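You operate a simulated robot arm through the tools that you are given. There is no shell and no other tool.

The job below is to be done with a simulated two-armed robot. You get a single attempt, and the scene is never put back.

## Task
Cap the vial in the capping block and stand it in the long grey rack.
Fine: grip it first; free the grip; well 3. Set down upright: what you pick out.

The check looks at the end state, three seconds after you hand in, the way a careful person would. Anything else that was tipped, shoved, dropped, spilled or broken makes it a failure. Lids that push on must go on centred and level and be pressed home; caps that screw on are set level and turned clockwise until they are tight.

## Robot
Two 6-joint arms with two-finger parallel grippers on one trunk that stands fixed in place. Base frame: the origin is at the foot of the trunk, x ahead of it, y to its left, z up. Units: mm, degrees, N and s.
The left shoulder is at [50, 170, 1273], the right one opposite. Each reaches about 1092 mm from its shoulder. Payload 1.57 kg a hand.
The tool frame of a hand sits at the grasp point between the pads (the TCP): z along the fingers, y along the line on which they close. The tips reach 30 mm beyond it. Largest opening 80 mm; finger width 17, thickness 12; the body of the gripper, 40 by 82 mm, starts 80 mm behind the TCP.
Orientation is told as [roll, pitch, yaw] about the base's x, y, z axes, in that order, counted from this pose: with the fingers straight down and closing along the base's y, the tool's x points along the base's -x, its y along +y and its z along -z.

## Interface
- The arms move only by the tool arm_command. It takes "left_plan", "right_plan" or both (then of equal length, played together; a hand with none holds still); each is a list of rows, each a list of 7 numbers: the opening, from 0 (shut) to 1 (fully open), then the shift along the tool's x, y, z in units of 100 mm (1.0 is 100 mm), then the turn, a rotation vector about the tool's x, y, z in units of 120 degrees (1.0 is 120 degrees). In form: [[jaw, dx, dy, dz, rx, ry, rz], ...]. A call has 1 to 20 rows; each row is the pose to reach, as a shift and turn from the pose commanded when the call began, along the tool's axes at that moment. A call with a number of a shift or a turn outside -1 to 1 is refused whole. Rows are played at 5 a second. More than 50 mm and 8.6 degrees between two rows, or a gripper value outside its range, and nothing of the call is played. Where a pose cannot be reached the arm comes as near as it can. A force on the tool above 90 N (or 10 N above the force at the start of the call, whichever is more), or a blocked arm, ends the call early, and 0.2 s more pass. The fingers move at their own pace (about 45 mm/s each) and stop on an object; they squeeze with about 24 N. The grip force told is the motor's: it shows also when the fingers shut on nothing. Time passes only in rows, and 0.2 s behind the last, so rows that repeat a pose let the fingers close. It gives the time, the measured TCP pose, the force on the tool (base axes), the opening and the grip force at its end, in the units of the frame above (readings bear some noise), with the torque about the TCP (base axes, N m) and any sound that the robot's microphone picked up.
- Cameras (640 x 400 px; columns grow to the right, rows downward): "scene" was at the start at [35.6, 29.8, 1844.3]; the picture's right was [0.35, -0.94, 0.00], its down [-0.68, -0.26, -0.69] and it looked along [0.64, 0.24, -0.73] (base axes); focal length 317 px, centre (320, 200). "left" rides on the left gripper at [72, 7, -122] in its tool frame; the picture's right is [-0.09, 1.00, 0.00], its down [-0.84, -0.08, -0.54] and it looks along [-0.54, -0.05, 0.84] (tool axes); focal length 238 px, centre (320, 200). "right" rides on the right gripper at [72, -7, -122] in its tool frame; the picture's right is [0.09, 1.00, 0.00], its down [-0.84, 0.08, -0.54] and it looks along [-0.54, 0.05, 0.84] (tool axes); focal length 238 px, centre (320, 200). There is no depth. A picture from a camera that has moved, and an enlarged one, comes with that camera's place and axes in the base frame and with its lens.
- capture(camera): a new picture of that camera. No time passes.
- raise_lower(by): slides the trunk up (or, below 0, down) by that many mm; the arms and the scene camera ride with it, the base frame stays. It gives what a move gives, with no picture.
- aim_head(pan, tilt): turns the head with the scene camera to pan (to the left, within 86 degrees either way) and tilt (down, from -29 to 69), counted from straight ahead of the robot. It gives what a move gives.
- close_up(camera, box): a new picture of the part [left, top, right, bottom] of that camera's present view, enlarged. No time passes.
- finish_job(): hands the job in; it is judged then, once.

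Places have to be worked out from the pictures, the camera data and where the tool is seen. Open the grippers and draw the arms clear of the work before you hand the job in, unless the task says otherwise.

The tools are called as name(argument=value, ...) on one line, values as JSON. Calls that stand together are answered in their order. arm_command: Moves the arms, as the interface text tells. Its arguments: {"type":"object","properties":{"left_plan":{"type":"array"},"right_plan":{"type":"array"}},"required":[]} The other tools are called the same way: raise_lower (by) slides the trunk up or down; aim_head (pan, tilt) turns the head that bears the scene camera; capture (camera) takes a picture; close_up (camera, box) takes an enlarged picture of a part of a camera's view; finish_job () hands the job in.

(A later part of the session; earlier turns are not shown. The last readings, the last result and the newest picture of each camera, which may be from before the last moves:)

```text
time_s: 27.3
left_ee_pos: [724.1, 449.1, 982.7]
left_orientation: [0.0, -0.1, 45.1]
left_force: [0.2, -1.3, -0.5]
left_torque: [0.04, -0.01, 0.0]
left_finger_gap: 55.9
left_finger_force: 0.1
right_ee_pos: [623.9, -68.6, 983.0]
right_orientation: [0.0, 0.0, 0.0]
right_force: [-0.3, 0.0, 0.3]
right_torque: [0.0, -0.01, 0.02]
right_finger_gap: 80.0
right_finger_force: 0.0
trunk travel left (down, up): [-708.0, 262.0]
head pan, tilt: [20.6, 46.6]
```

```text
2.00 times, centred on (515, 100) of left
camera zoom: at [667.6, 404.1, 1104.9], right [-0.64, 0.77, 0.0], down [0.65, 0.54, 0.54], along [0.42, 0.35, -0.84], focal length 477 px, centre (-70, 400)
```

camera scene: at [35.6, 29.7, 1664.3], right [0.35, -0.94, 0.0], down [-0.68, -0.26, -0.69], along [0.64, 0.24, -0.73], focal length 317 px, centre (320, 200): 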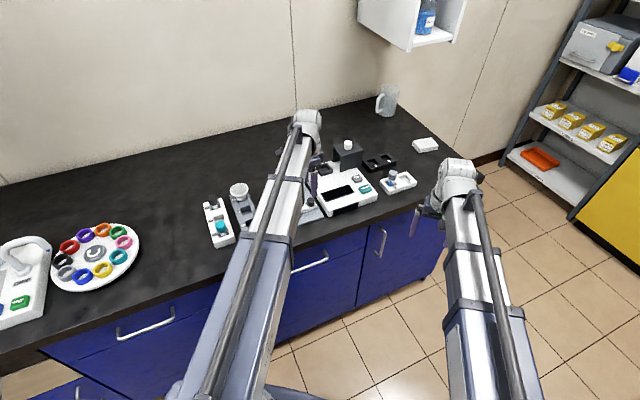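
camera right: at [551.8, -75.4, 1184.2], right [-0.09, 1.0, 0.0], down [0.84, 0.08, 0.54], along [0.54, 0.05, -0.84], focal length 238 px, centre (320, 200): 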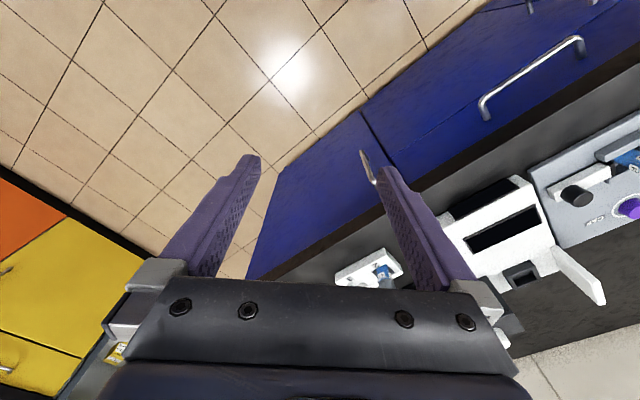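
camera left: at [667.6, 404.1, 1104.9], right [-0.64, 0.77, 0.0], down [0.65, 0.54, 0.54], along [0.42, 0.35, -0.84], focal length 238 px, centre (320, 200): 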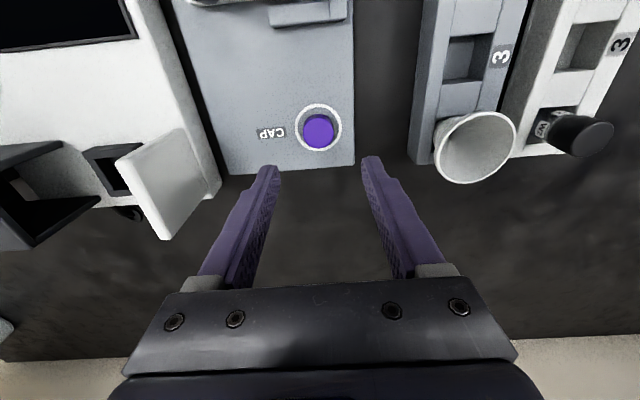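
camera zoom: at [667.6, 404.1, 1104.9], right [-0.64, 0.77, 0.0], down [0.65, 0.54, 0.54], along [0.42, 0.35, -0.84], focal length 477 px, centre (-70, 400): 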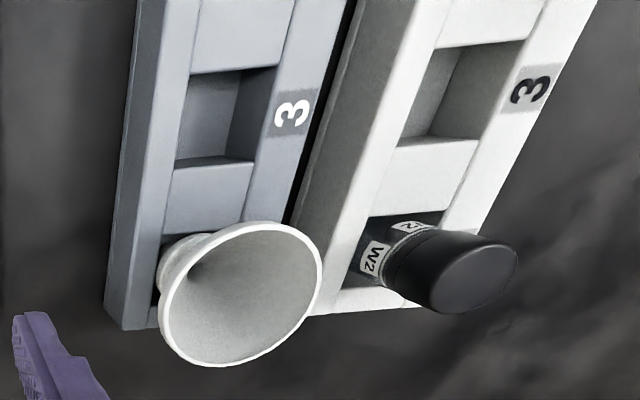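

Two views put the plate top at z 860.4, and the cap at (722.3, 447.3), 30 mm wide with its top at z 880; well 3 of the grey rack is empty. I correct the hand by about 3 mm and lower the trunk 86 mm so the tips are about 5 mm above the plate.

arm_command(left_plan=[[0.7, 0.028, -0.013, 0, 0, 0, 0], [0.7, 0.028, -0.013, 0, 0, 0, 0]])

raise_lower(by=-60)

capture(camera="left")

```text
time_s: 27.9
left_ee_pos: [721.5, 447.2, 982.4]
left_orientation: [-0.1, 0.0, 45.1]
left_force: [0.2, 0.2, -0.8]
left_torque: [0.05, 0.0, -0.02]
left_finger_gap: 56.1
left_finger_force: 0.1
right_ee_pos: [622.9, -68.5, 981.7]
right_orientation: [-0.1, 0.0, -0.1]
right_force: [0.3, -0.8, 0.0]
right_torque: [0.0, 0.02, 0.01]
right_finger_gap: 80.0
right_finger_force: 0.0
trunk travel left (down, up): [-708.0, 262.0]
head pan, tilt: [20.6, 46.6]
```

```text
time_s: 28.9
left_ee_pos: [721.4, 446.7, 921.3]
left_orientation: [0.0, 0.1, 45.1]
left_force: [-0.7, -0.1, 0.2]
left_torque: [0.0, 0.01, -0.04]
left_finger_gap: 56.1
left_finger_force: 0.1
right_ee_pos: [624.7, -68.4, 923.1]
right_orientation: [0.0, 0.0, 0.1]
right_force: [-0.3, 0.1, 0.4]
right_torque: [0.02, -0.03, 0.0]
right_finger_gap: 79.7
right_finger_force: 0.1
trunk travel left (down, up): [-648.0, 322.0]
head pan, tilt: [20.6, 46.6]
```

```text
taken
camera left: at [665.9, 400.9, 1045.0], right [-0.64, 0.77, 0.0], down [0.65, 0.54, 0.54], along [0.42, 0.35, -0.84], focal length 238 px, centre (320, 200)
```

left: 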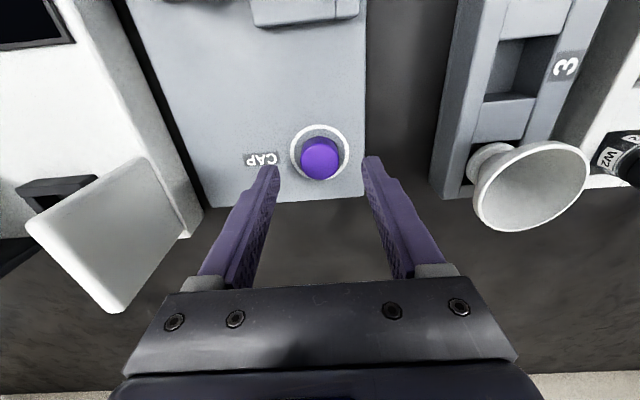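

Cap sits between the fingers; one more zoom to check centring before the last 27 mm.

close_up(camera="left", box=[270, 110, 370, 190])

```text
5.00 times, centred on (320, 150) of left
camera zoom: at [665.9, 400.9, 1045.0], right [-0.64, 0.77, 0.0], down [0.65, 0.54, 0.54], along [0.42, 0.35, -0.84], focal length 1192 px, centre (320, 450)
```

zoom: 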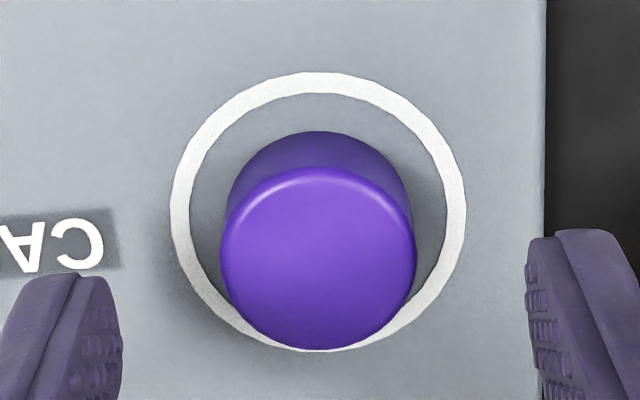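

The cap is exactly under the grasp point. I lower 27 mm (TCP about 896, tips about 866) and close on the cap.

raise_lower(by=-27)

arm_command(left_plan=[[0.5, 0, 0, 0, 0, 0, 0], [0.3, 0, 0, 0, 0, 0, 0], [0.2, 0, 0, 0, 0, 0, 0], [0.2, 0, 0, 0, 0, 0, 0], [0.2, 0, 0, 0, 0, 0, 0], [0.2, 0, 0, 0, 0, 0, 0]])

close_up(camera="left", box=[240, 120, 400, 240])

```text
time_s: 29.6
left_ee_pos: [722.7, 447.9, 895.3]
left_orientation: [0.0, -0.1, 45.1]
left_force: [0.1, 0.4, -0.3]
left_torque: [-0.02, 0.01, -0.02]
left_finger_gap: 56.1
left_finger_force: 0.0
right_ee_pos: [623.4, -68.9, 895.0]
right_orientation: [0.0, 0.0, 0.1]
right_force: [-0.9, -0.8, -0.8]
right_torque: [0.0, 0.04, -0.03]
right_finger_gap: 79.8
right_finger_force: 0.0
trunk travel left (down, up): [-621.0, 349.0]
head pan, tilt: [20.6, 46.6]
```

```text
time_s: 31.0
left_ee_pos: [721.9, 447.3, 895.7]
left_orientation: [0.0, 0.0, 45.1]
left_force: [0.8, 0.7, 1.0]
left_torque: [0.01, 0.04, 0.02]
left_finger_gap: 28.6
left_finger_force: 23.9
right_ee_pos: [624.1, -68.7, 895.9]
right_orientation: [0.0, 0.0, 0.0]
right_force: [0.7, -0.9, 1.2]
right_torque: [0.0, 0.03, -0.02]
right_finger_gap: 79.9
right_finger_force: 0.1
trunk travel left (down, up): [-621.0, 349.0]
head pan, tilt: [20.6, 46.6]
```

```text
3.33 times, centred on (320, 180) of left
camera zoom: at [666.0, 401.0, 1018.0], right [-0.64, 0.77, 0.0], down [0.65, 0.54, 0.54], along [0.42, 0.35, -0.84], focal length 794 px, centre (320, 267)
```

zoom: 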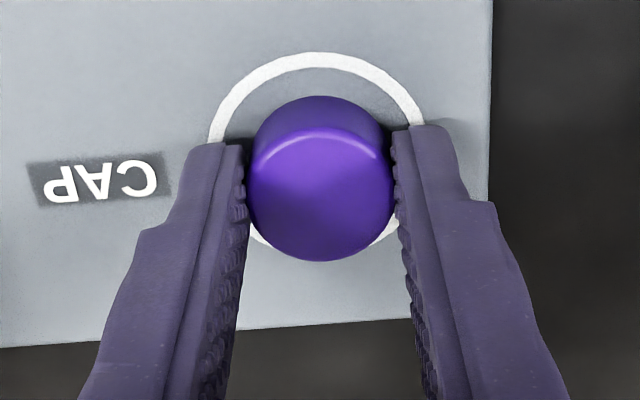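

The cap is held (28.6 mm). I lift 75 mm and move partway to the vial, stopping where the gripped vial's mouth is visible beside the cap to measure it again.

raise_lower(by=75)

arm_command(left_plan=[[0.2, 0.13, 0, 0, 0, 0, 0], [0.2, 0.26, 0, 0, 0, 0, 0], [0.2, 0.39, 0, 0, 0, 0, 0], [0.2, 0.52, 0, 0, 0, 0, 0], [0.2, 0.65, 0, 0, 0, 0, 0], [0.2, 0.65, 0, 0, 0, 0, 0]])

capture(camera="left")

close_up(camera="left", box=[270, 30, 370, 130])

```text
time_s: 32.1
left_ee_pos: [722.6, 446.2, 971.0]
left_orientation: [0.0, 0.0, 45.1]
left_force: [-0.1, -0.5, -0.2]
left_torque: [0.01, 0.0, -0.03]
left_finger_gap: 28.6
left_finger_force: 24.1
right_ee_pos: [622.9, -69.3, 969.6]
right_orientation: [0.0, 0.0, 0.0]
right_force: [0.0, -0.6, 0.4]
right_torque: [-0.02, -0.02, 0.05]
right_finger_gap: 79.9
right_finger_force: 0.1
trunk travel left (down, up): [-696.0, 274.0]
head pan, tilt: [20.6, 46.6]
```

```text
time_s: 33.5
left_ee_pos: [677.8, 401.5, 971.0]
left_orientation: [0.0, 0.0, 45.1]
left_force: [-1.0, 1.0, 0.4]
left_torque: [0.02, 0.0, -0.01]
left_finger_gap: 28.7
left_finger_force: 23.6
right_ee_pos: [623.3, -68.0, 970.4]
right_orientation: [0.0, 0.0, 0.0]
right_force: [-0.2, -0.4, -0.4]
right_torque: [0.0, 0.02, -0.01]
right_finger_gap: 79.9
right_finger_force: 0.1
trunk travel left (down, up): [-696.0, 274.0]
head pan, tilt: [20.6, 46.6]
```

```text
taken
camera left: at [620.5, 354.6, 1092.8], right [-0.64, 0.77, 0.0], down [0.65, 0.54, 0.54], along [0.42, 0.35, -0.84], focal length 238 px, centre (320, 200)
```

left: 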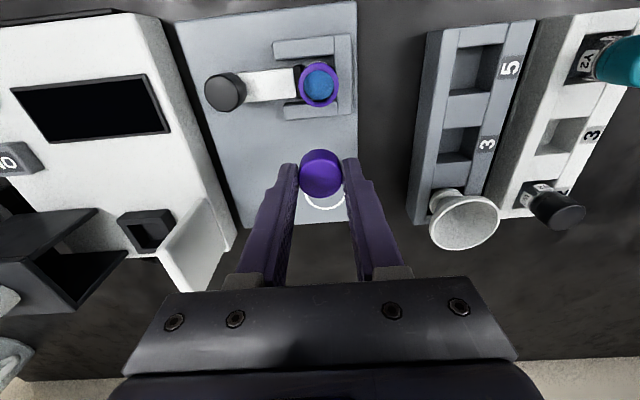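

```text
4.00 times, centred on (320, 80) of left
camera zoom: at [620.5, 354.6, 1092.8], right [-0.64, 0.77, 0.0], down [0.65, 0.54, 0.54], along [0.42, 0.35, -0.84], focal length 953 px, centre (320, 680)
```

zoom: 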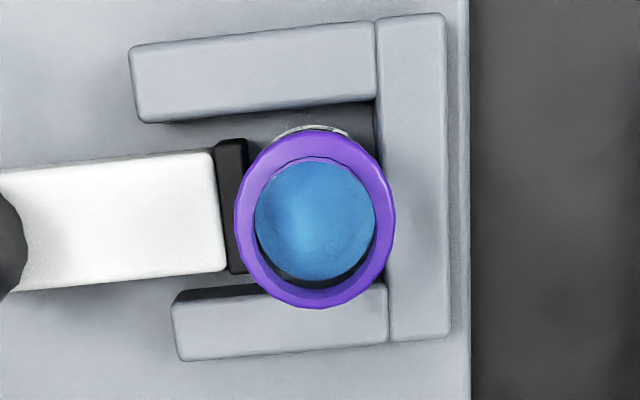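

The vial mouth now lies near (638.9, 368.8), ring about 29 mm wide — same width as the cap. I study the already-capped vials to see how a seated cap looks, and check the held cap.

close_up(camera="left", box=[500, 160, 600, 240])

close_up(camera="left", box=[550, 20, 640, 100])

close_up(camera="left", box=[270, 130, 370, 220])

close_up(camera="scene", box=[180, 170, 260, 260])

```text
5.00 times, centred on (550, 200) of left
camera zoom: at [620.5, 354.6, 1092.8], right [-0.64, 0.77, 0.0], down [0.65, 0.54, 0.54], along [0.42, 0.35, -0.84], focal length 1192 px, centre (-830, 200)
```

zoom: 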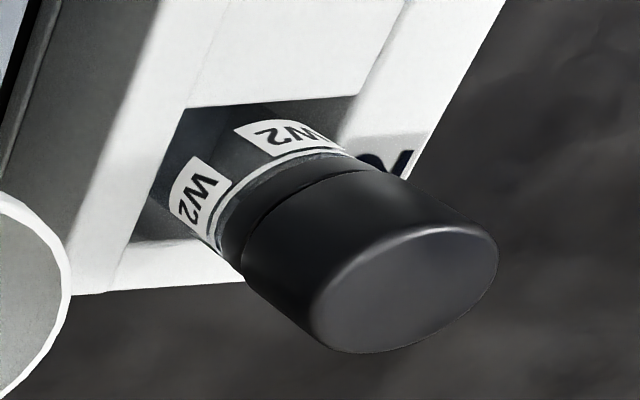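

```text
5.00 times, centred on (595, 60) of left
camera zoom: at [620.5, 354.6, 1092.8], right [-0.64, 0.77, 0.0], down [0.65, 0.54, 0.54], along [0.42, 0.35, -0.84], focal length 1192 px, centre (-1055, 900)
```

zoom: 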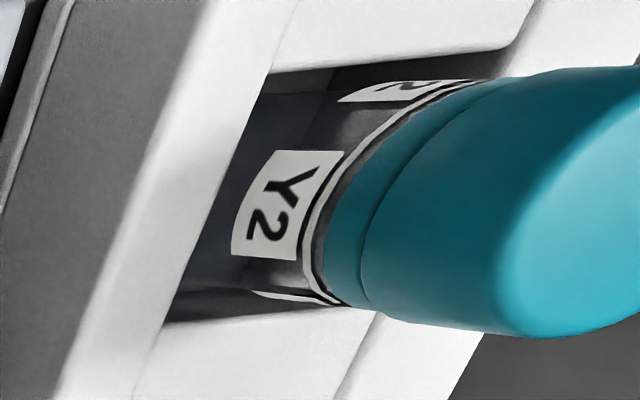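

```text
4.44 times, centred on (320, 175) of left
camera zoom: at [620.5, 354.6, 1092.8], right [-0.64, 0.77, 0.0], down [0.65, 0.54, 0.54], along [0.42, 0.35, -0.84], focal length 1059 px, centre (320, 311)
```

zoom: 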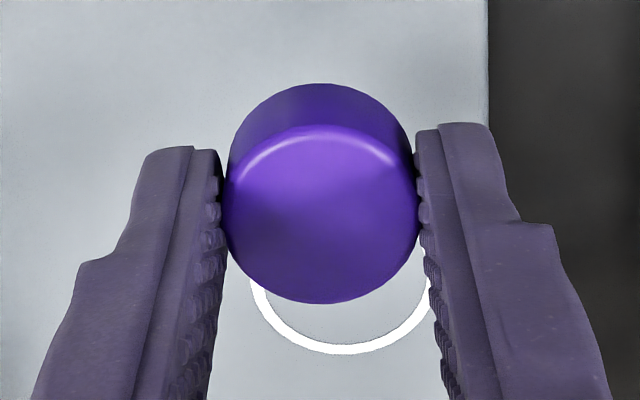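

```text
4.44 times, centred on (220, 215) of scene
camera zoom: at [35.7, 29.8, 1652.3], right [0.35, -0.94, 0.0], down [-0.68, -0.26, -0.69], along [0.64, 0.24, -0.73], focal length 1407 px, centre (764, 133)
```

zoom: 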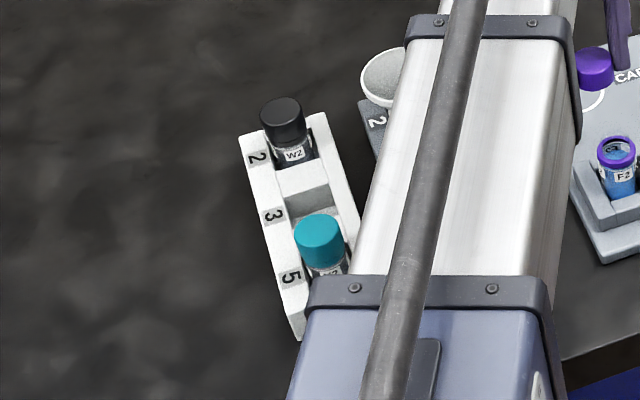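

Capped vials show a collar ring with the cap seated on top of it, same diameter. I zoom on the F2 vial from the scene camera to see whether a glass neck rises above the ring.

close_up(camera="scene", box=[284, 183, 314, 203])

close_up(camera="left", box=[295, 60, 345, 110])

capture(camera="right")

```text
16.00 times, centred on (299, 193) of scene
camera zoom: at [35.7, 29.8, 1652.3], right [0.35, -0.94, 0.0], down [-0.68, -0.26, -0.69], along [0.64, 0.24, -0.73], focal length 5066 px, centre (656, 312)
```

zoom: 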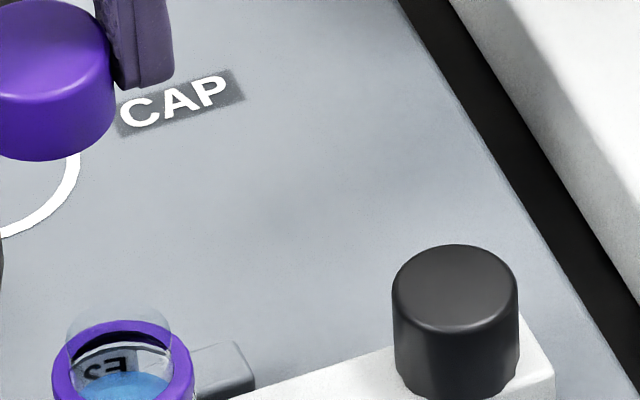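

```text
8.00 times, centred on (320, 85) of left
camera zoom: at [620.5, 354.6, 1092.8], right [-0.64, 0.77, 0.0], down [0.65, 0.54, 0.54], along [0.42, 0.35, -0.84], focal length 1907 px, centre (320, 1120)
```

zoom: 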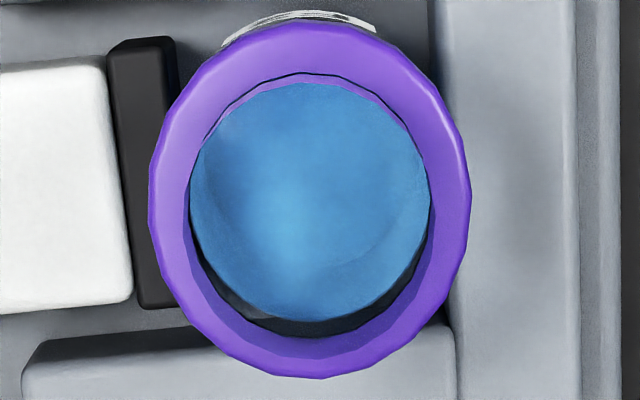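

```text
taken
camera right: at [551.7, -75.3, 1092.3], right [-0.09, 1.0, 0.0], down [0.84, 0.08, 0.54], along [0.54, 0.05, -0.84], focal length 238 px, centre (320, 200)
```

right: 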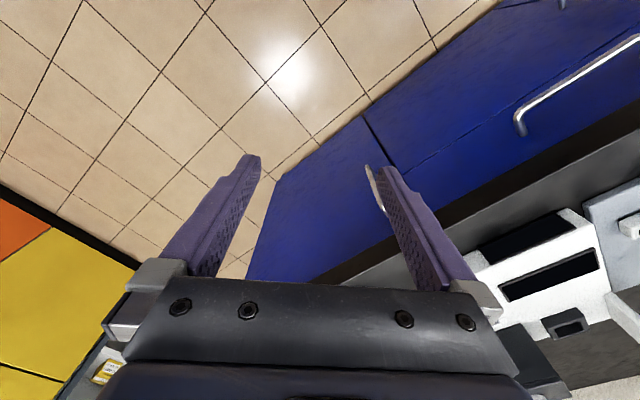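

A clear glass neck does rise above the purple ring, so the cap goes over the neck down to the ring. I zoom in on it to find the neck's top.

close_up(camera="scene", box=[283, 195, 298, 210])

close_up(camera="right", box=[600, 160, 640, 250])

```text
16.00 times, centred on (290, 202) of scene
camera zoom: at [35.7, 29.8, 1652.3], right [0.35, -0.94, 0.0], down [-0.68, -0.26, -0.69], along [0.64, 0.24, -0.73], focal length 5066 px, centre (792, 160)
```

zoom: 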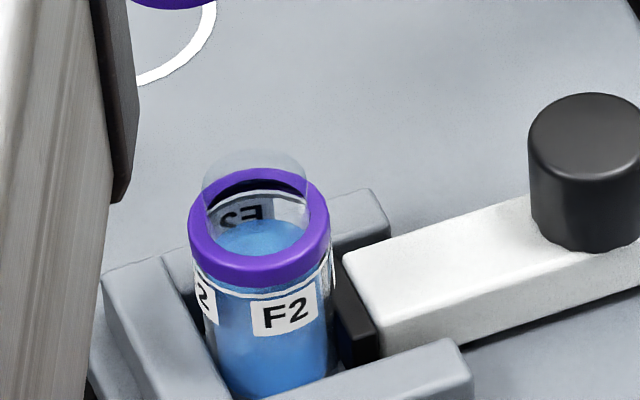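

```text
4.44 times, centred on (620, 205) of right
camera zoom: at [551.7, -75.3, 1092.3], right [-0.09, 1.0, 0.0], down [0.84, 0.08, 0.54], along [0.54, 0.05, -0.84], focal length 1059 px, centre (-1013, 178)
```

zoom: 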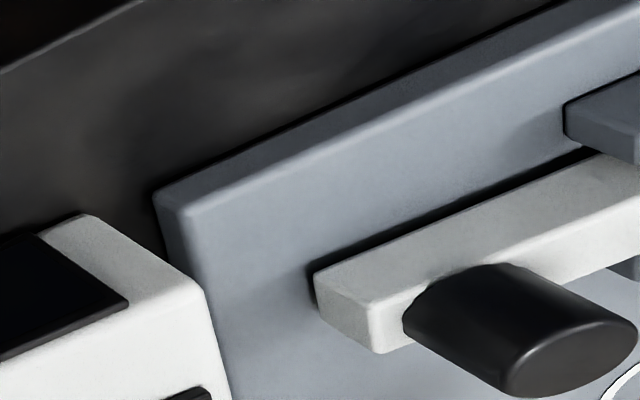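

Measured: ring top z≈907, clear neck to z≈916, vial axis at (639.2, 369.0); the held cap's bottom is at z≈936. I move the cap over the vial axis (48.6 mm along tool x, 3.5 mm along tool y).

arm_command(left_plan=[[0.2, 0.12, 0.01, 0, 0, 0, 0], [0.2, 0.24, 0.02, 0, 0, 0, 0], [0.2, 0.36, 0.03, 0, 0, 0, 0], [0.2, 0.486, 0.035, 0, 0, 0, 0], [0.2, 0.486, 0.035, 0, 0, 0, 0], [0.2, 0.486, 0.035, 0, 0, 0, 0]])

close_up(camera="left", box=[240, 100, 400, 220])

capture(camera="scene")

```text
time_s: 35.0
left_ee_pos: [639.6, 369.0, 969.3]
left_orientation: [0.0, -0.1, 45.1]
left_force: [0.1, 0.3, -0.9]
left_torque: [-0.01, 0.0, 0.01]
left_finger_gap: 28.8
left_finger_force: 24.3
right_ee_pos: [622.7, -68.6, 970.7]
right_orientation: [0.0, -0.1, 0.1]
right_force: [-0.1, 0.1, 0.3]
right_torque: [-0.06, -0.02, 0.0]
right_finger_gap: 80.2
right_finger_force: 0.1
trunk travel left (down, up): [-696.0, 274.0]
head pan, tilt: [20.6, 46.6]
```

```text
3.33 times, centred on (320, 160) of left
camera zoom: at [583.1, 323.4, 1092.9], right [-0.64, 0.77, 0.0], down [0.65, 0.54, 0.54], along [0.42, 0.35, -0.84], focal length 794 px, centre (320, 333)
```

zoom: 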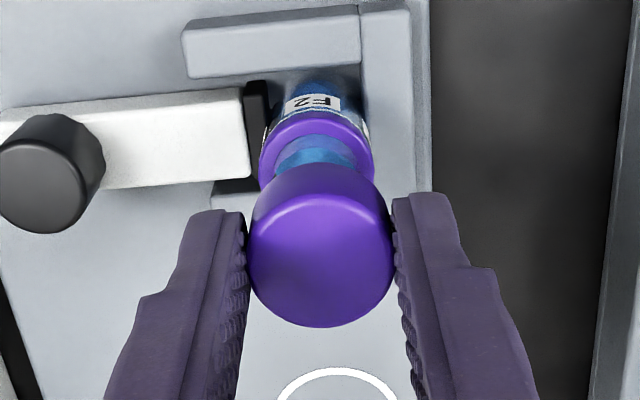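

```text
taken
camera scene: at [35.5, 29.7, 1652.3], right [0.35, -0.94, 0.0], down [-0.68, -0.26, -0.69], along [0.64, 0.24, -0.73], focal length 317 px, centre (320, 200)
```

scene: 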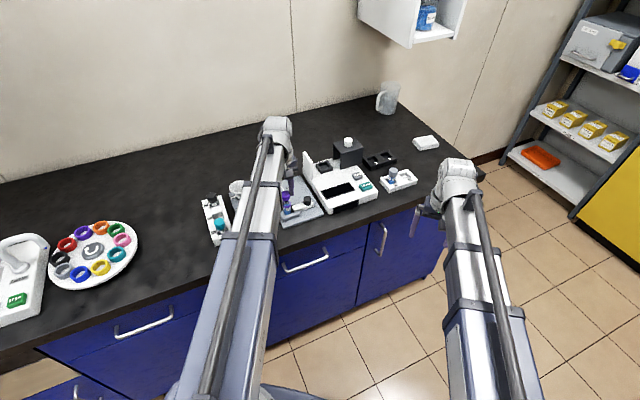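

The cap hangs just over the neck. I zoom in further to judge the remaining sideways and fore-aft offset before lowering.

close_up(camera="left", box=[285, 125, 355, 175])

close_up(camera="left", box=[285, 145, 355, 205])

close_up(camera="scene", box=[275, 185, 305, 215])

```text
8.00 times, centred on (320, 150) of left
camera zoom: at [583.1, 323.4, 1092.9], right [-0.64, 0.77, 0.0], down [0.65, 0.54, 0.54], along [0.42, 0.35, -0.84], focal length 1907 px, centre (320, 600)
```

zoom: 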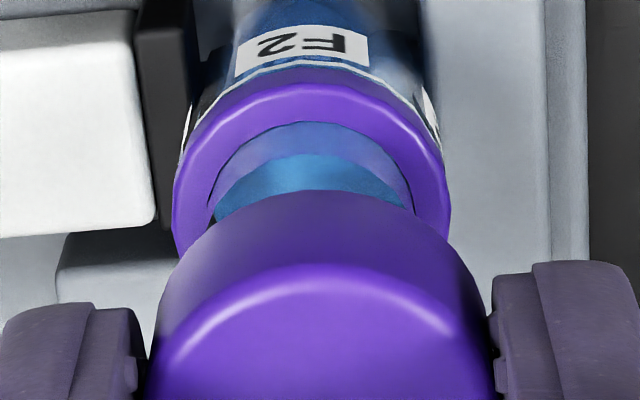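

```text
6.67 times, centred on (320, 175) of left
camera zoom: at [583.1, 323.4, 1092.9], right [-0.64, 0.77, 0.0], down [0.65, 0.54, 0.54], along [0.42, 0.35, -0.84], focal length 1589 px, centre (320, 367)
```

zoom: 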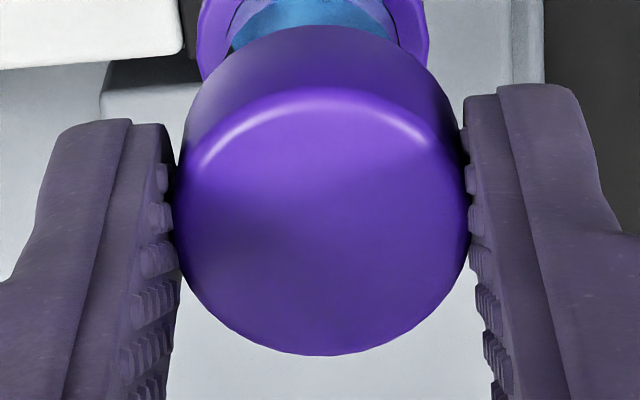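

```text
13.33 times, centred on (290, 200) of scene
camera zoom: at [35.5, 29.7, 1652.3], right [0.35, -0.94, 0.0], down [-0.68, -0.26, -0.69], along [0.64, 0.24, -0.73], focal length 4222 px, centre (720, 200)
```

zoom: 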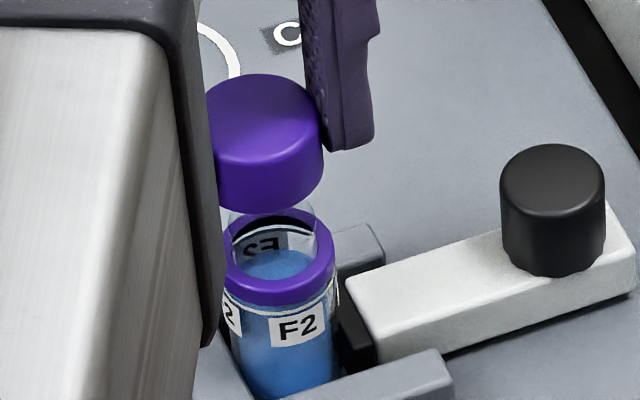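

Comparing cap and ring edges in both cameras, the cap is about 1 mm off in tool y and 0.5 mm in tool x. I correct that.

arm_command(left_plan=[[0.2, -0.005, -0.01, 0, 0, 0, 0], [0.2, -0.005, -0.01, 0, 0, 0, 0], [0.2, -0.005, -0.01, 0, 0, 0, 0]])

close_up(camera="left", box=[285, 125, 355, 175])

close_up(camera="left", box=[285, 145, 355, 205])

close_up(camera="scene", box=[275, 185, 305, 215])

```text
time_s: 35.8
left_ee_pos: [640.0, 368.1, 970.5]
left_orientation: [0.0, 0.0, 45.1]
left_force: [-0.5, -0.3, -0.3]
left_torque: [-0.03, 0.01, 0.03]
left_finger_gap: 28.5
left_finger_force: 23.5
right_ee_pos: [624.5, -68.1, 969.7]
right_orientation: [0.0, 0.0, 0.0]
right_force: [-0.6, -1.2, -0.1]
right_torque: [-0.02, 0.0, 0.0]
right_finger_gap: 79.9
right_finger_force: 0.2
trunk travel left (down, up): [-696.0, 274.0]
head pan, tilt: [20.6, 46.6]
```

```text
8.00 times, centred on (320, 150) of left
camera zoom: at [584.3, 322.8, 1092.9], right [-0.64, 0.77, 0.0], down [0.65, 0.54, 0.54], along [0.42, 0.35, -0.84], focal length 1907 px, centre (320, 600)
```

zoom: 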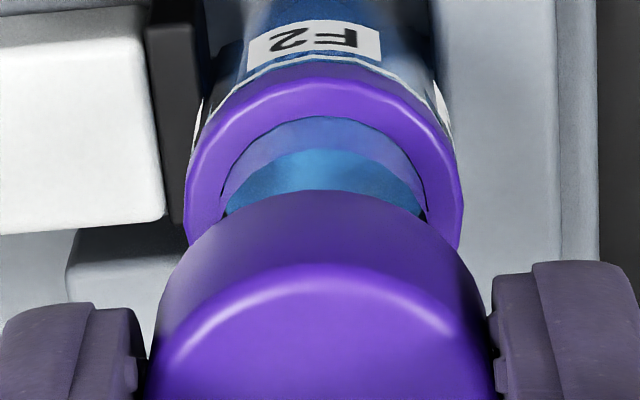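

```text
6.67 times, centred on (320, 175) of left
camera zoom: at [584.3, 322.8, 1092.9], right [-0.64, 0.77, 0.0], down [0.65, 0.54, 0.54], along [0.42, 0.35, -0.84], focal length 1589 px, centre (320, 367)
```

zoom: 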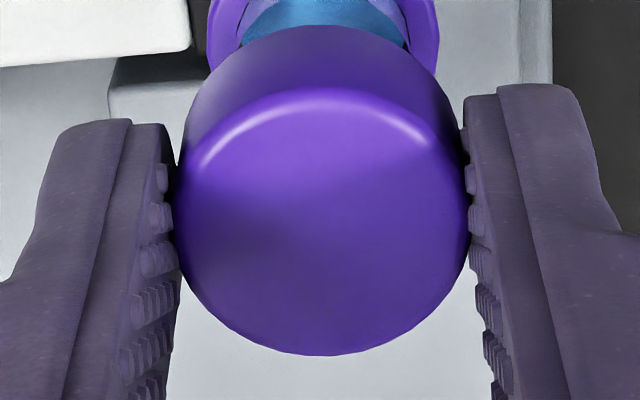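

```text
13.33 times, centred on (290, 200) of scene
camera zoom: at [35.6, 29.7, 1652.3], right [0.35, -0.94, 0.0], down [-0.68, -0.26, -0.69], along [0.64, 0.24, -0.73], focal length 4222 px, centre (720, 200)
```

zoom: 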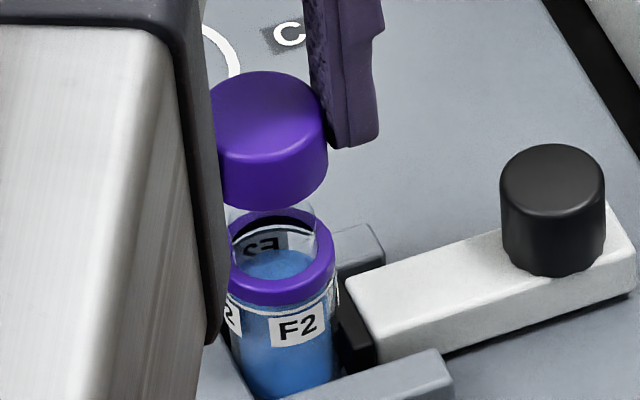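

Cap and ring now agree within about 0.5 mm in both views. I lower the trunk 18 mm, to just above the neck, and check.

raise_lower(by=-18)

close_up(camera="left", box=[270, 120, 370, 210])

close_up(camera="scene", box=[275, 185, 305, 215])

```text
time_s: 36.4
left_ee_pos: [639.9, 367.8, 952.1]
left_orientation: [0.1, 0.0, 45.1]
left_force: [-0.1, -0.4, -0.1]
left_torque: [0.04, -0.01, 0.02]
left_finger_gap: 28.7
left_finger_force: 23.8
right_ee_pos: [623.3, -68.5, 952.1]
right_orientation: [0.0, 0.0, 0.0]
right_force: [0.4, -0.5, 0.3]
right_torque: [0.0, -0.01, -0.04]
right_finger_gap: 80.0
right_finger_force: 0.0
trunk travel left (down, up): [-678.0, 292.0]
head pan, tilt: [20.6, 46.6]
```

```text
4.44 times, centred on (320, 165) of left
camera zoom: at [584.3, 323.0, 1074.7], right [-0.64, 0.77, 0.0], down [0.65, 0.54, 0.54], along [0.42, 0.35, -0.84], focal length 1059 px, centre (320, 356)
```

zoom: 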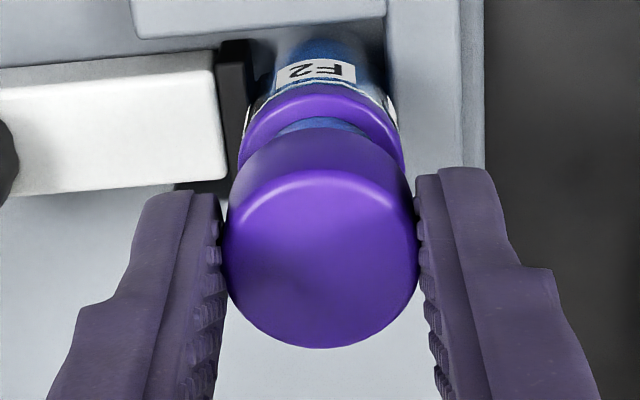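

```text
13.33 times, centred on (290, 200) of scene
camera zoom: at [35.7, 29.9, 1634.2], right [0.35, -0.94, 0.0], down [-0.68, -0.26, -0.69], along [0.64, 0.24, -0.73], focal length 4222 px, centre (720, 200)
```

zoom: 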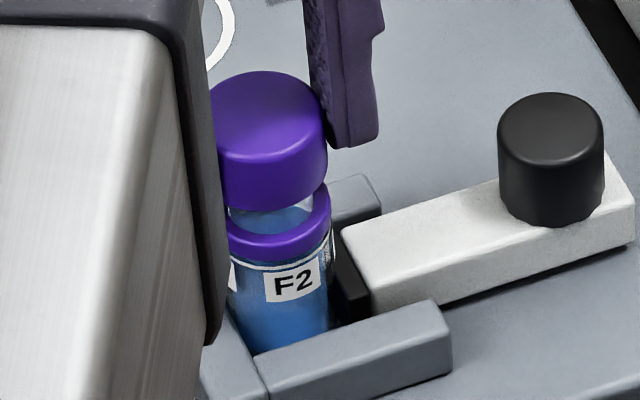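

Well centred. Now I lower in small steps, first 4 mm, watching the contact force.

raise_lower(by=-4)

close_up(camera="scene", box=[275, 185, 305, 215])

```text
time_s: 36.9
left_ee_pos: [637.5, 368.2, 949.9]
left_orientation: [0.1, -0.1, 45.0]
left_force: [0.4, 0.5, 29.1]
left_torque: [-0.19, 0.17, -0.03]
left_finger_gap: 28.9
left_finger_force: 24.2
right_ee_pos: [622.3, -68.8, 950.7]
right_orientation: [0.0, -0.1, 0.0]
right_force: [-1.5, -0.4, 0.2]
right_torque: [0.02, -0.01, 0.03]
right_finger_gap: 80.1
right_finger_force: 0.0
trunk travel left (down, up): [-674.0, 296.0]
head pan, tilt: [20.6, 46.6]
```

```text
13.33 times, centred on (290, 200) of scene
camera zoom: at [33.4, 28.4, 1630.8], right [0.35, -0.94, 0.0], down [-0.68, -0.25, -0.69], along [0.64, 0.24, -0.73], focal length 4222 px, centre (720, 200)
```

zoom: 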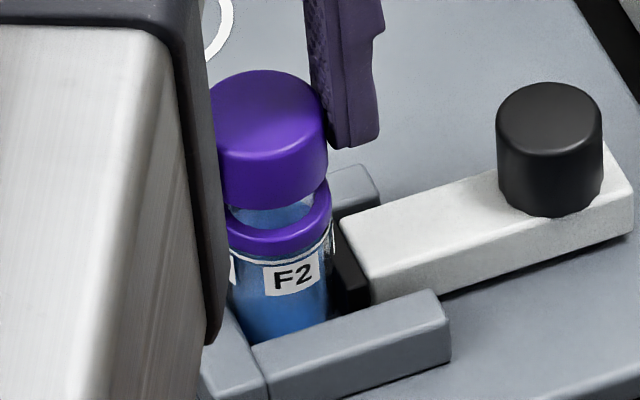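

At 29 N the cap stopped with its bottom about at the neck's top, and the torque points to contact on the bench-edge side. I look closely at how cap and neck meet before doing anything more.

close_up(camera="left", box=[285, 125, 355, 175])

close_up(camera="scene", box=[284, 194, 300, 206])

```text
8.00 times, centred on (320, 150) of left
camera zoom: at [582.9, 322.0, 1072.5], right [-0.64, 0.77, 0.0], down [0.65, 0.54, 0.54], along [0.42, 0.35, -0.84], focal length 1907 px, centre (320, 600)
```

zoom: 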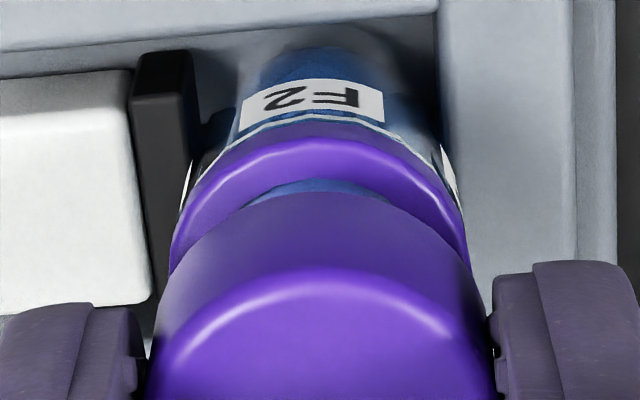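

```text
16.00 times, centred on (292, 200) of scene
camera zoom: at [33.4, 28.4, 1630.8], right [0.35, -0.94, 0.0], down [-0.68, -0.25, -0.69], along [0.64, 0.24, -0.73], focal length 5066 px, centre (768, 200)
```

zoom: 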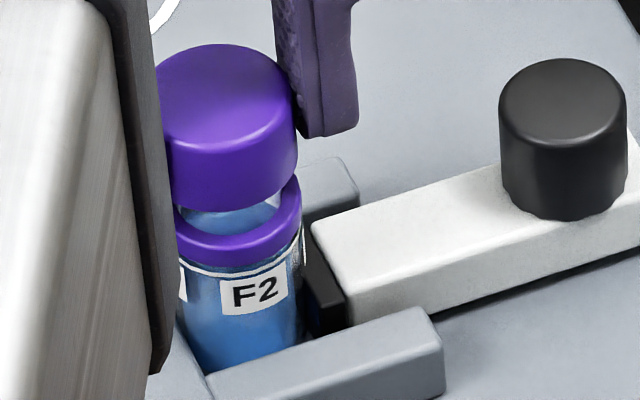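

The trunk leaned back under load and dragged the hand about 1.7 mm, so pressing this way needs care. I unload by raising 4 mm and re-check the vial's position.

raise_lower(by=4)

close_up(camera="left", box=[285, 125, 355, 175])

close_up(camera="left", box=[285, 145, 355, 205])

```text
time_s: 37.5
left_ee_pos: [640.6, 368.7, 952.6]
left_orientation: [0.1, 0.1, 45.1]
left_force: [-0.5, -0.8, -0.2]
left_torque: [0.02, -0.01, -0.01]
left_finger_gap: 28.5
left_finger_force: 24.4
right_ee_pos: [624.1, -68.2, 953.0]
right_orientation: [0.0, -0.1, 0.1]
right_force: [-0.6, 0.5, -0.7]
right_torque: [-0.02, 0.01, -0.02]
right_finger_gap: 80.1
right_finger_force: 0.2
trunk travel left (down, up): [-678.0, 292.0]
head pan, tilt: [20.6, 46.6]
```

```text
8.00 times, centred on (320, 150) of left
camera zoom: at [584.0, 322.8, 1074.8], right [-0.64, 0.77, 0.0], down [0.65, 0.54, 0.54], along [0.42, 0.35, -0.84], focal length 1907 px, centre (320, 600)
```

zoom: 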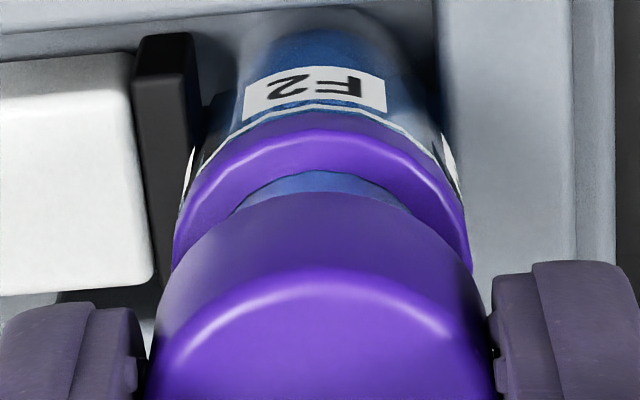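

```text
6.67 times, centred on (320, 175) of left
camera zoom: at [584.0, 322.8, 1074.8], right [-0.64, 0.77, 0.0], down [0.65, 0.54, 0.54], along [0.42, 0.35, -0.84], focal length 1589 px, centre (320, 367)
```

zoom: 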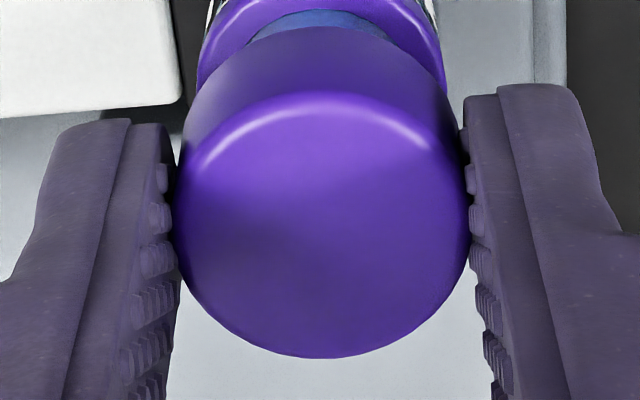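

Nothing moved. Cross-checking with the earlier yaw -45 view, the vial axis is at a≈712.8 along the bench normal while the cap is about 1 mm further in, matching the torque. I shift 1 mm toward the bench edge (tool +x) and lower 3 mm.

arm_command(left_plan=[[0.2, 0.01, 0, 0, 0, 0, 0], [0.2, 0.01, 0, 0, 0, 0, 0], [0.2, 0.01, 0, 0, 0, 0, 0]])

close_up(camera="left", box=[285, 125, 355, 175])

raise_lower(by=-3)

close_up(camera="left", box=[285, 125, 355, 175])

```text
time_s: 38.3
left_ee_pos: [639.8, 368.8, 952.3]
left_orientation: [0.0, 0.0, 45.1]
left_force: [-0.1, -0.1, -0.4]
left_torque: [-0.02, 0.05, 0.0]
left_finger_gap: 28.8
left_finger_force: 23.5
right_ee_pos: [623.4, -69.2, 952.8]
right_orientation: [0.0, 0.0, -0.1]
right_force: [0.1, 0.1, 0.0]
right_torque: [0.0, 0.0, 0.0]
right_finger_gap: 80.1
right_finger_force: 0.0
trunk travel left (down, up): [-678.0, 292.0]
head pan, tilt: [20.6, 46.6]
```

```text
8.00 times, centred on (320, 150) of left
camera zoom: at [583.5, 322.5, 1074.9], right [-0.64, 0.77, 0.0], down [0.65, 0.54, 0.54], along [0.42, 0.35, -0.84], focal length 1907 px, centre (320, 600)
```

zoom: 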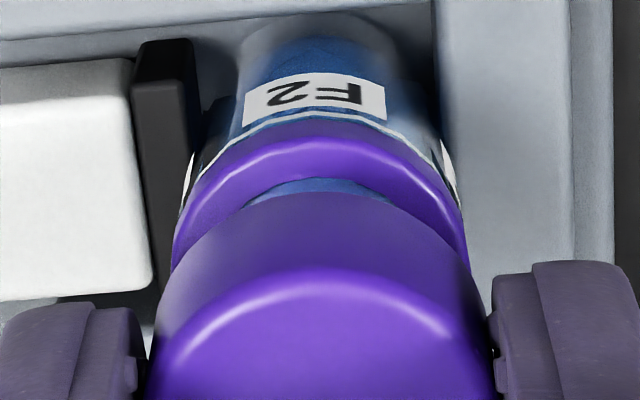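

```text
time_s: 38.8
left_ee_pos: [639.5, 367.8, 950.7]
left_orientation: [0.1, 0.0, 45.1]
left_force: [0.7, -0.1, 12.9]
left_torque: [-0.11, 0.05, 0.04]
left_finger_gap: 28.8
left_finger_force: 23.7
right_ee_pos: [623.1, -69.4, 950.9]
right_orientation: [0.0, 0.0, 0.1]
right_force: [-0.1, -0.4, -0.2]
right_torque: [0.0, -0.02, -0.01]
right_finger_gap: 79.9
right_finger_force: 0.1
trunk travel left (down, up): [-675.0, 295.0]
head pan, tilt: [20.6, 46.6]
```

```text
8.00 times, centred on (320, 150) of left
camera zoom: at [582.8, 322.1, 1072.7], right [-0.64, 0.77, 0.0], down [0.65, 0.54, 0.54], along [0.42, 0.35, -0.84], focal length 1907 px, centre (320, 600)
```

zoom: 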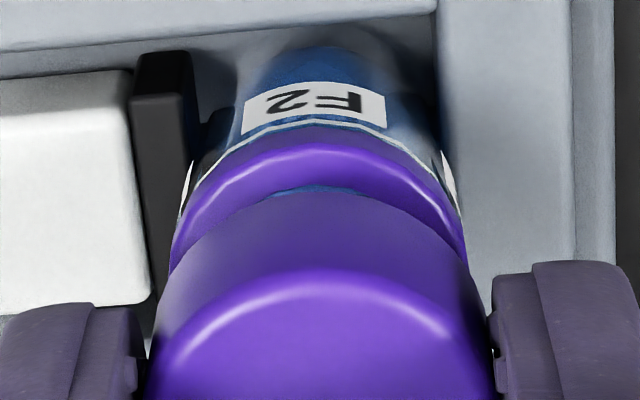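

Contact again at the same height (cap bottom ≈ z 915.6, 13 N), with the torque explainable by the trunk's lean, so this may be a thread start. I turn the cap clockwise 30° under this light load and watch torque and force.

arm_command(left_plan=[[0.2, 0, 0, 0, 0, 0, 0.0625], [0.2, 0, 0, 0, 0, 0, 0.125], [0.2, 0, 0, 0, 0, 0, 0.1875], [0.2, 0, 0, 0, 0, 0, 0.25], [0.2, 0, 0, 0, 0, 0, 0.25]])

capture(camera="left")

close_up(camera="left", box=[285, 125, 355, 175])

close_up(camera="scene", box=[275, 185, 305, 215])

```text
time_s: 40.0
left_ee_pos: [639.6, 370.0, 950.3]
left_orientation: [0.1, 0.0, 14.9]
left_force: [-0.1, 0.6, 0.2]
left_torque: [0.03, 0.0, -0.01]
left_finger_gap: 28.7
left_finger_force: 23.6
right_ee_pos: [624.2, -68.6, 950.4]
right_orientation: [0.0, 0.0, 0.1]
right_force: [0.5, -1.1, -0.6]
right_torque: [0.03, 0.01, -0.03]
right_finger_gap: 80.1
right_finger_force: 0.1
trunk travel left (down, up): [-675.0, 295.0]
head pan, tilt: [20.6, 46.6]
```

```text
taken
camera left: at [567.6, 356.6, 1071.9], right [-0.17, 0.99, 0.0], down [0.83, 0.14, 0.54], along [0.53, 0.09, -0.84], focal length 238 px, centre (320, 200)
```

left: 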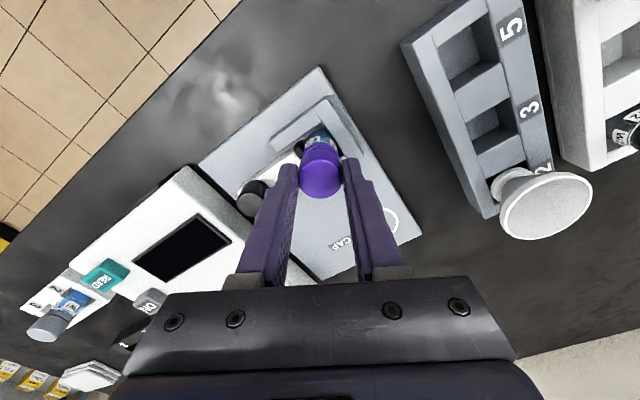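

```text
8.00 times, centred on (320, 150) of left
camera zoom: at [567.6, 356.6, 1071.9], right [-0.17, 0.99, 0.0], down [0.83, 0.14, 0.54], along [0.53, 0.09, -0.84], focal length 1907 px, centre (320, 600)
```

zoom: 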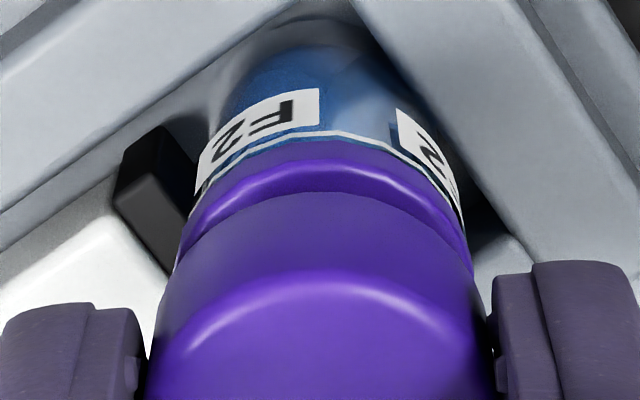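

```text
13.33 times, centred on (290, 200) of scene
camera zoom: at [35.5, 29.7, 1631.3], right [0.35, -0.94, 0.0], down [-0.68, -0.26, -0.69], along [0.64, 0.24, -0.73], focal length 4222 px, centre (720, 200)
```

zoom: 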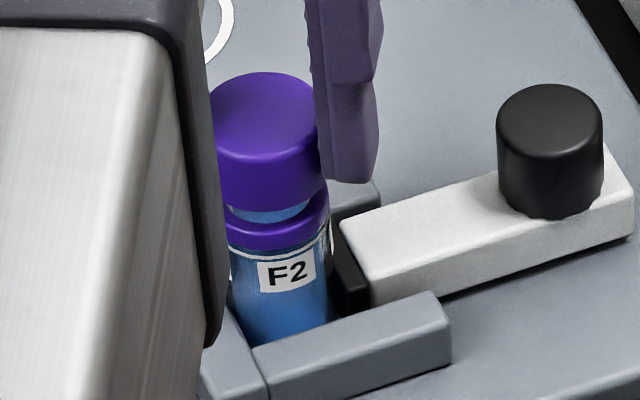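

The force fell to zero and the cap sank about 0.8 mm as I turned, so something engaged. I lower 2 mm to see whether it drops freely or needs turning.

raise_lower(by=-2)

close_up(camera="left", box=[285, 125, 355, 175])

close_up(camera="scene", box=[275, 185, 305, 215])

```text
time_s: 40.5
left_ee_pos: [639.9, 368.4, 946.1]
left_orientation: [0.0, 0.0, 15.0]
left_force: [-0.6, 0.8, 0.0]
left_torque: [0.01, 0.0, 0.01]
left_finger_gap: 28.8
left_finger_force: 24.1
right_ee_pos: [623.6, -69.1, 948.3]
right_orientation: [0.1, 0.0, 0.0]
right_force: [-0.5, 0.4, -0.3]
right_torque: [-0.02, 0.03, 0.03]
right_finger_gap: 80.2
right_finger_force: 0.0
trunk travel left (down, up): [-673.0, 297.0]
head pan, tilt: [20.6, 46.6]
```

```text
8.00 times, centred on (320, 150) of left
camera zoom: at [567.7, 356.5, 1069.9], right [-0.17, 0.99, 0.0], down [0.83, 0.14, 0.54], along [0.53, 0.09, -0.84], focal length 1907 px, centre (320, 600)
```

zoom: 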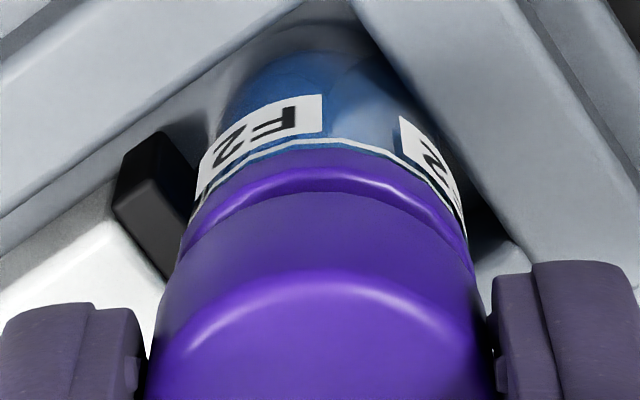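

```text
13.33 times, centred on (290, 200) of scene
camera zoom: at [35.6, 29.8, 1629.3], right [0.35, -0.94, 0.0], down [-0.68, -0.26, -0.69], along [0.64, 0.24, -0.73], focal length 4222 px, centre (720, 200)
```

zoom: 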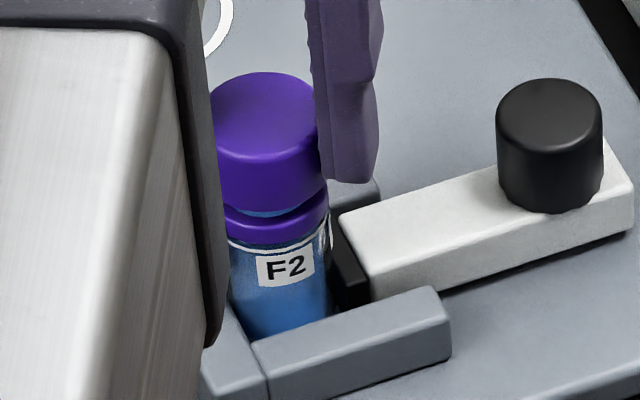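

It dropped the full 2 mm with no force: the cap is now on the neck. I continue down 3 mm.

raise_lower(by=-3)

close_up(camera="left", box=[285, 125, 355, 175])

close_up(camera="scene", box=[275, 185, 305, 215])

```text
time_s: 41.0
left_ee_pos: [639.7, 368.6, 944.5]
left_orientation: [0.0, 0.0, 15.0]
left_force: [0.2, 0.5, -0.7]
left_torque: [0.0, -0.02, -0.04]
left_finger_gap: 28.7
left_finger_force: 24.4
right_ee_pos: [623.6, -68.1, 943.6]
right_orientation: [0.0, 0.0, 0.0]
right_force: [0.0, 0.3, -0.3]
right_torque: [0.02, 0.01, -0.04]
right_finger_gap: 80.0
right_finger_force: 0.0
trunk travel left (down, up): [-670.0, 300.0]
head pan, tilt: [20.6, 46.6]
```

```text
8.00 times, centred on (320, 150) of left
camera zoom: at [567.7, 356.5, 1066.9], right [-0.17, 0.99, 0.0], down [0.83, 0.14, 0.54], along [0.53, 0.09, -0.84], focal length 1907 px, centre (320, 600)
```

zoom: 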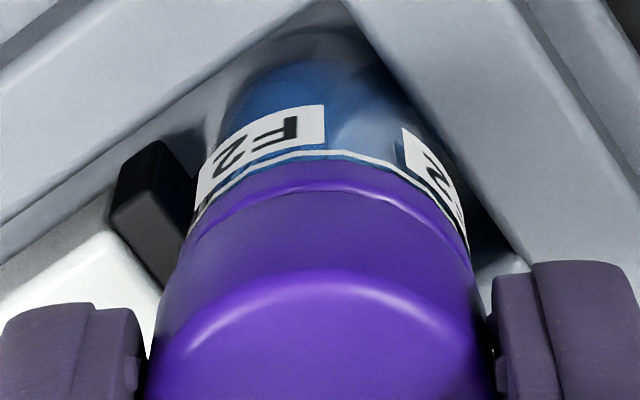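

```text
13.33 times, centred on (290, 200) of scene
camera zoom: at [35.5, 29.7, 1626.3], right [0.35, -0.94, 0.0], down [-0.68, -0.26, -0.69], along [0.64, 0.24, -0.73], focal length 4222 px, centre (720, 200)
```

zoom: 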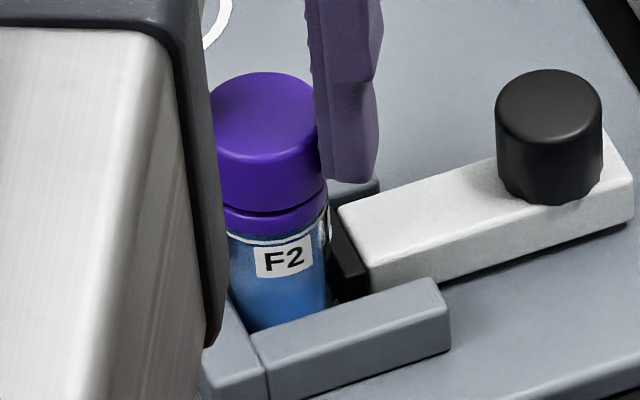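

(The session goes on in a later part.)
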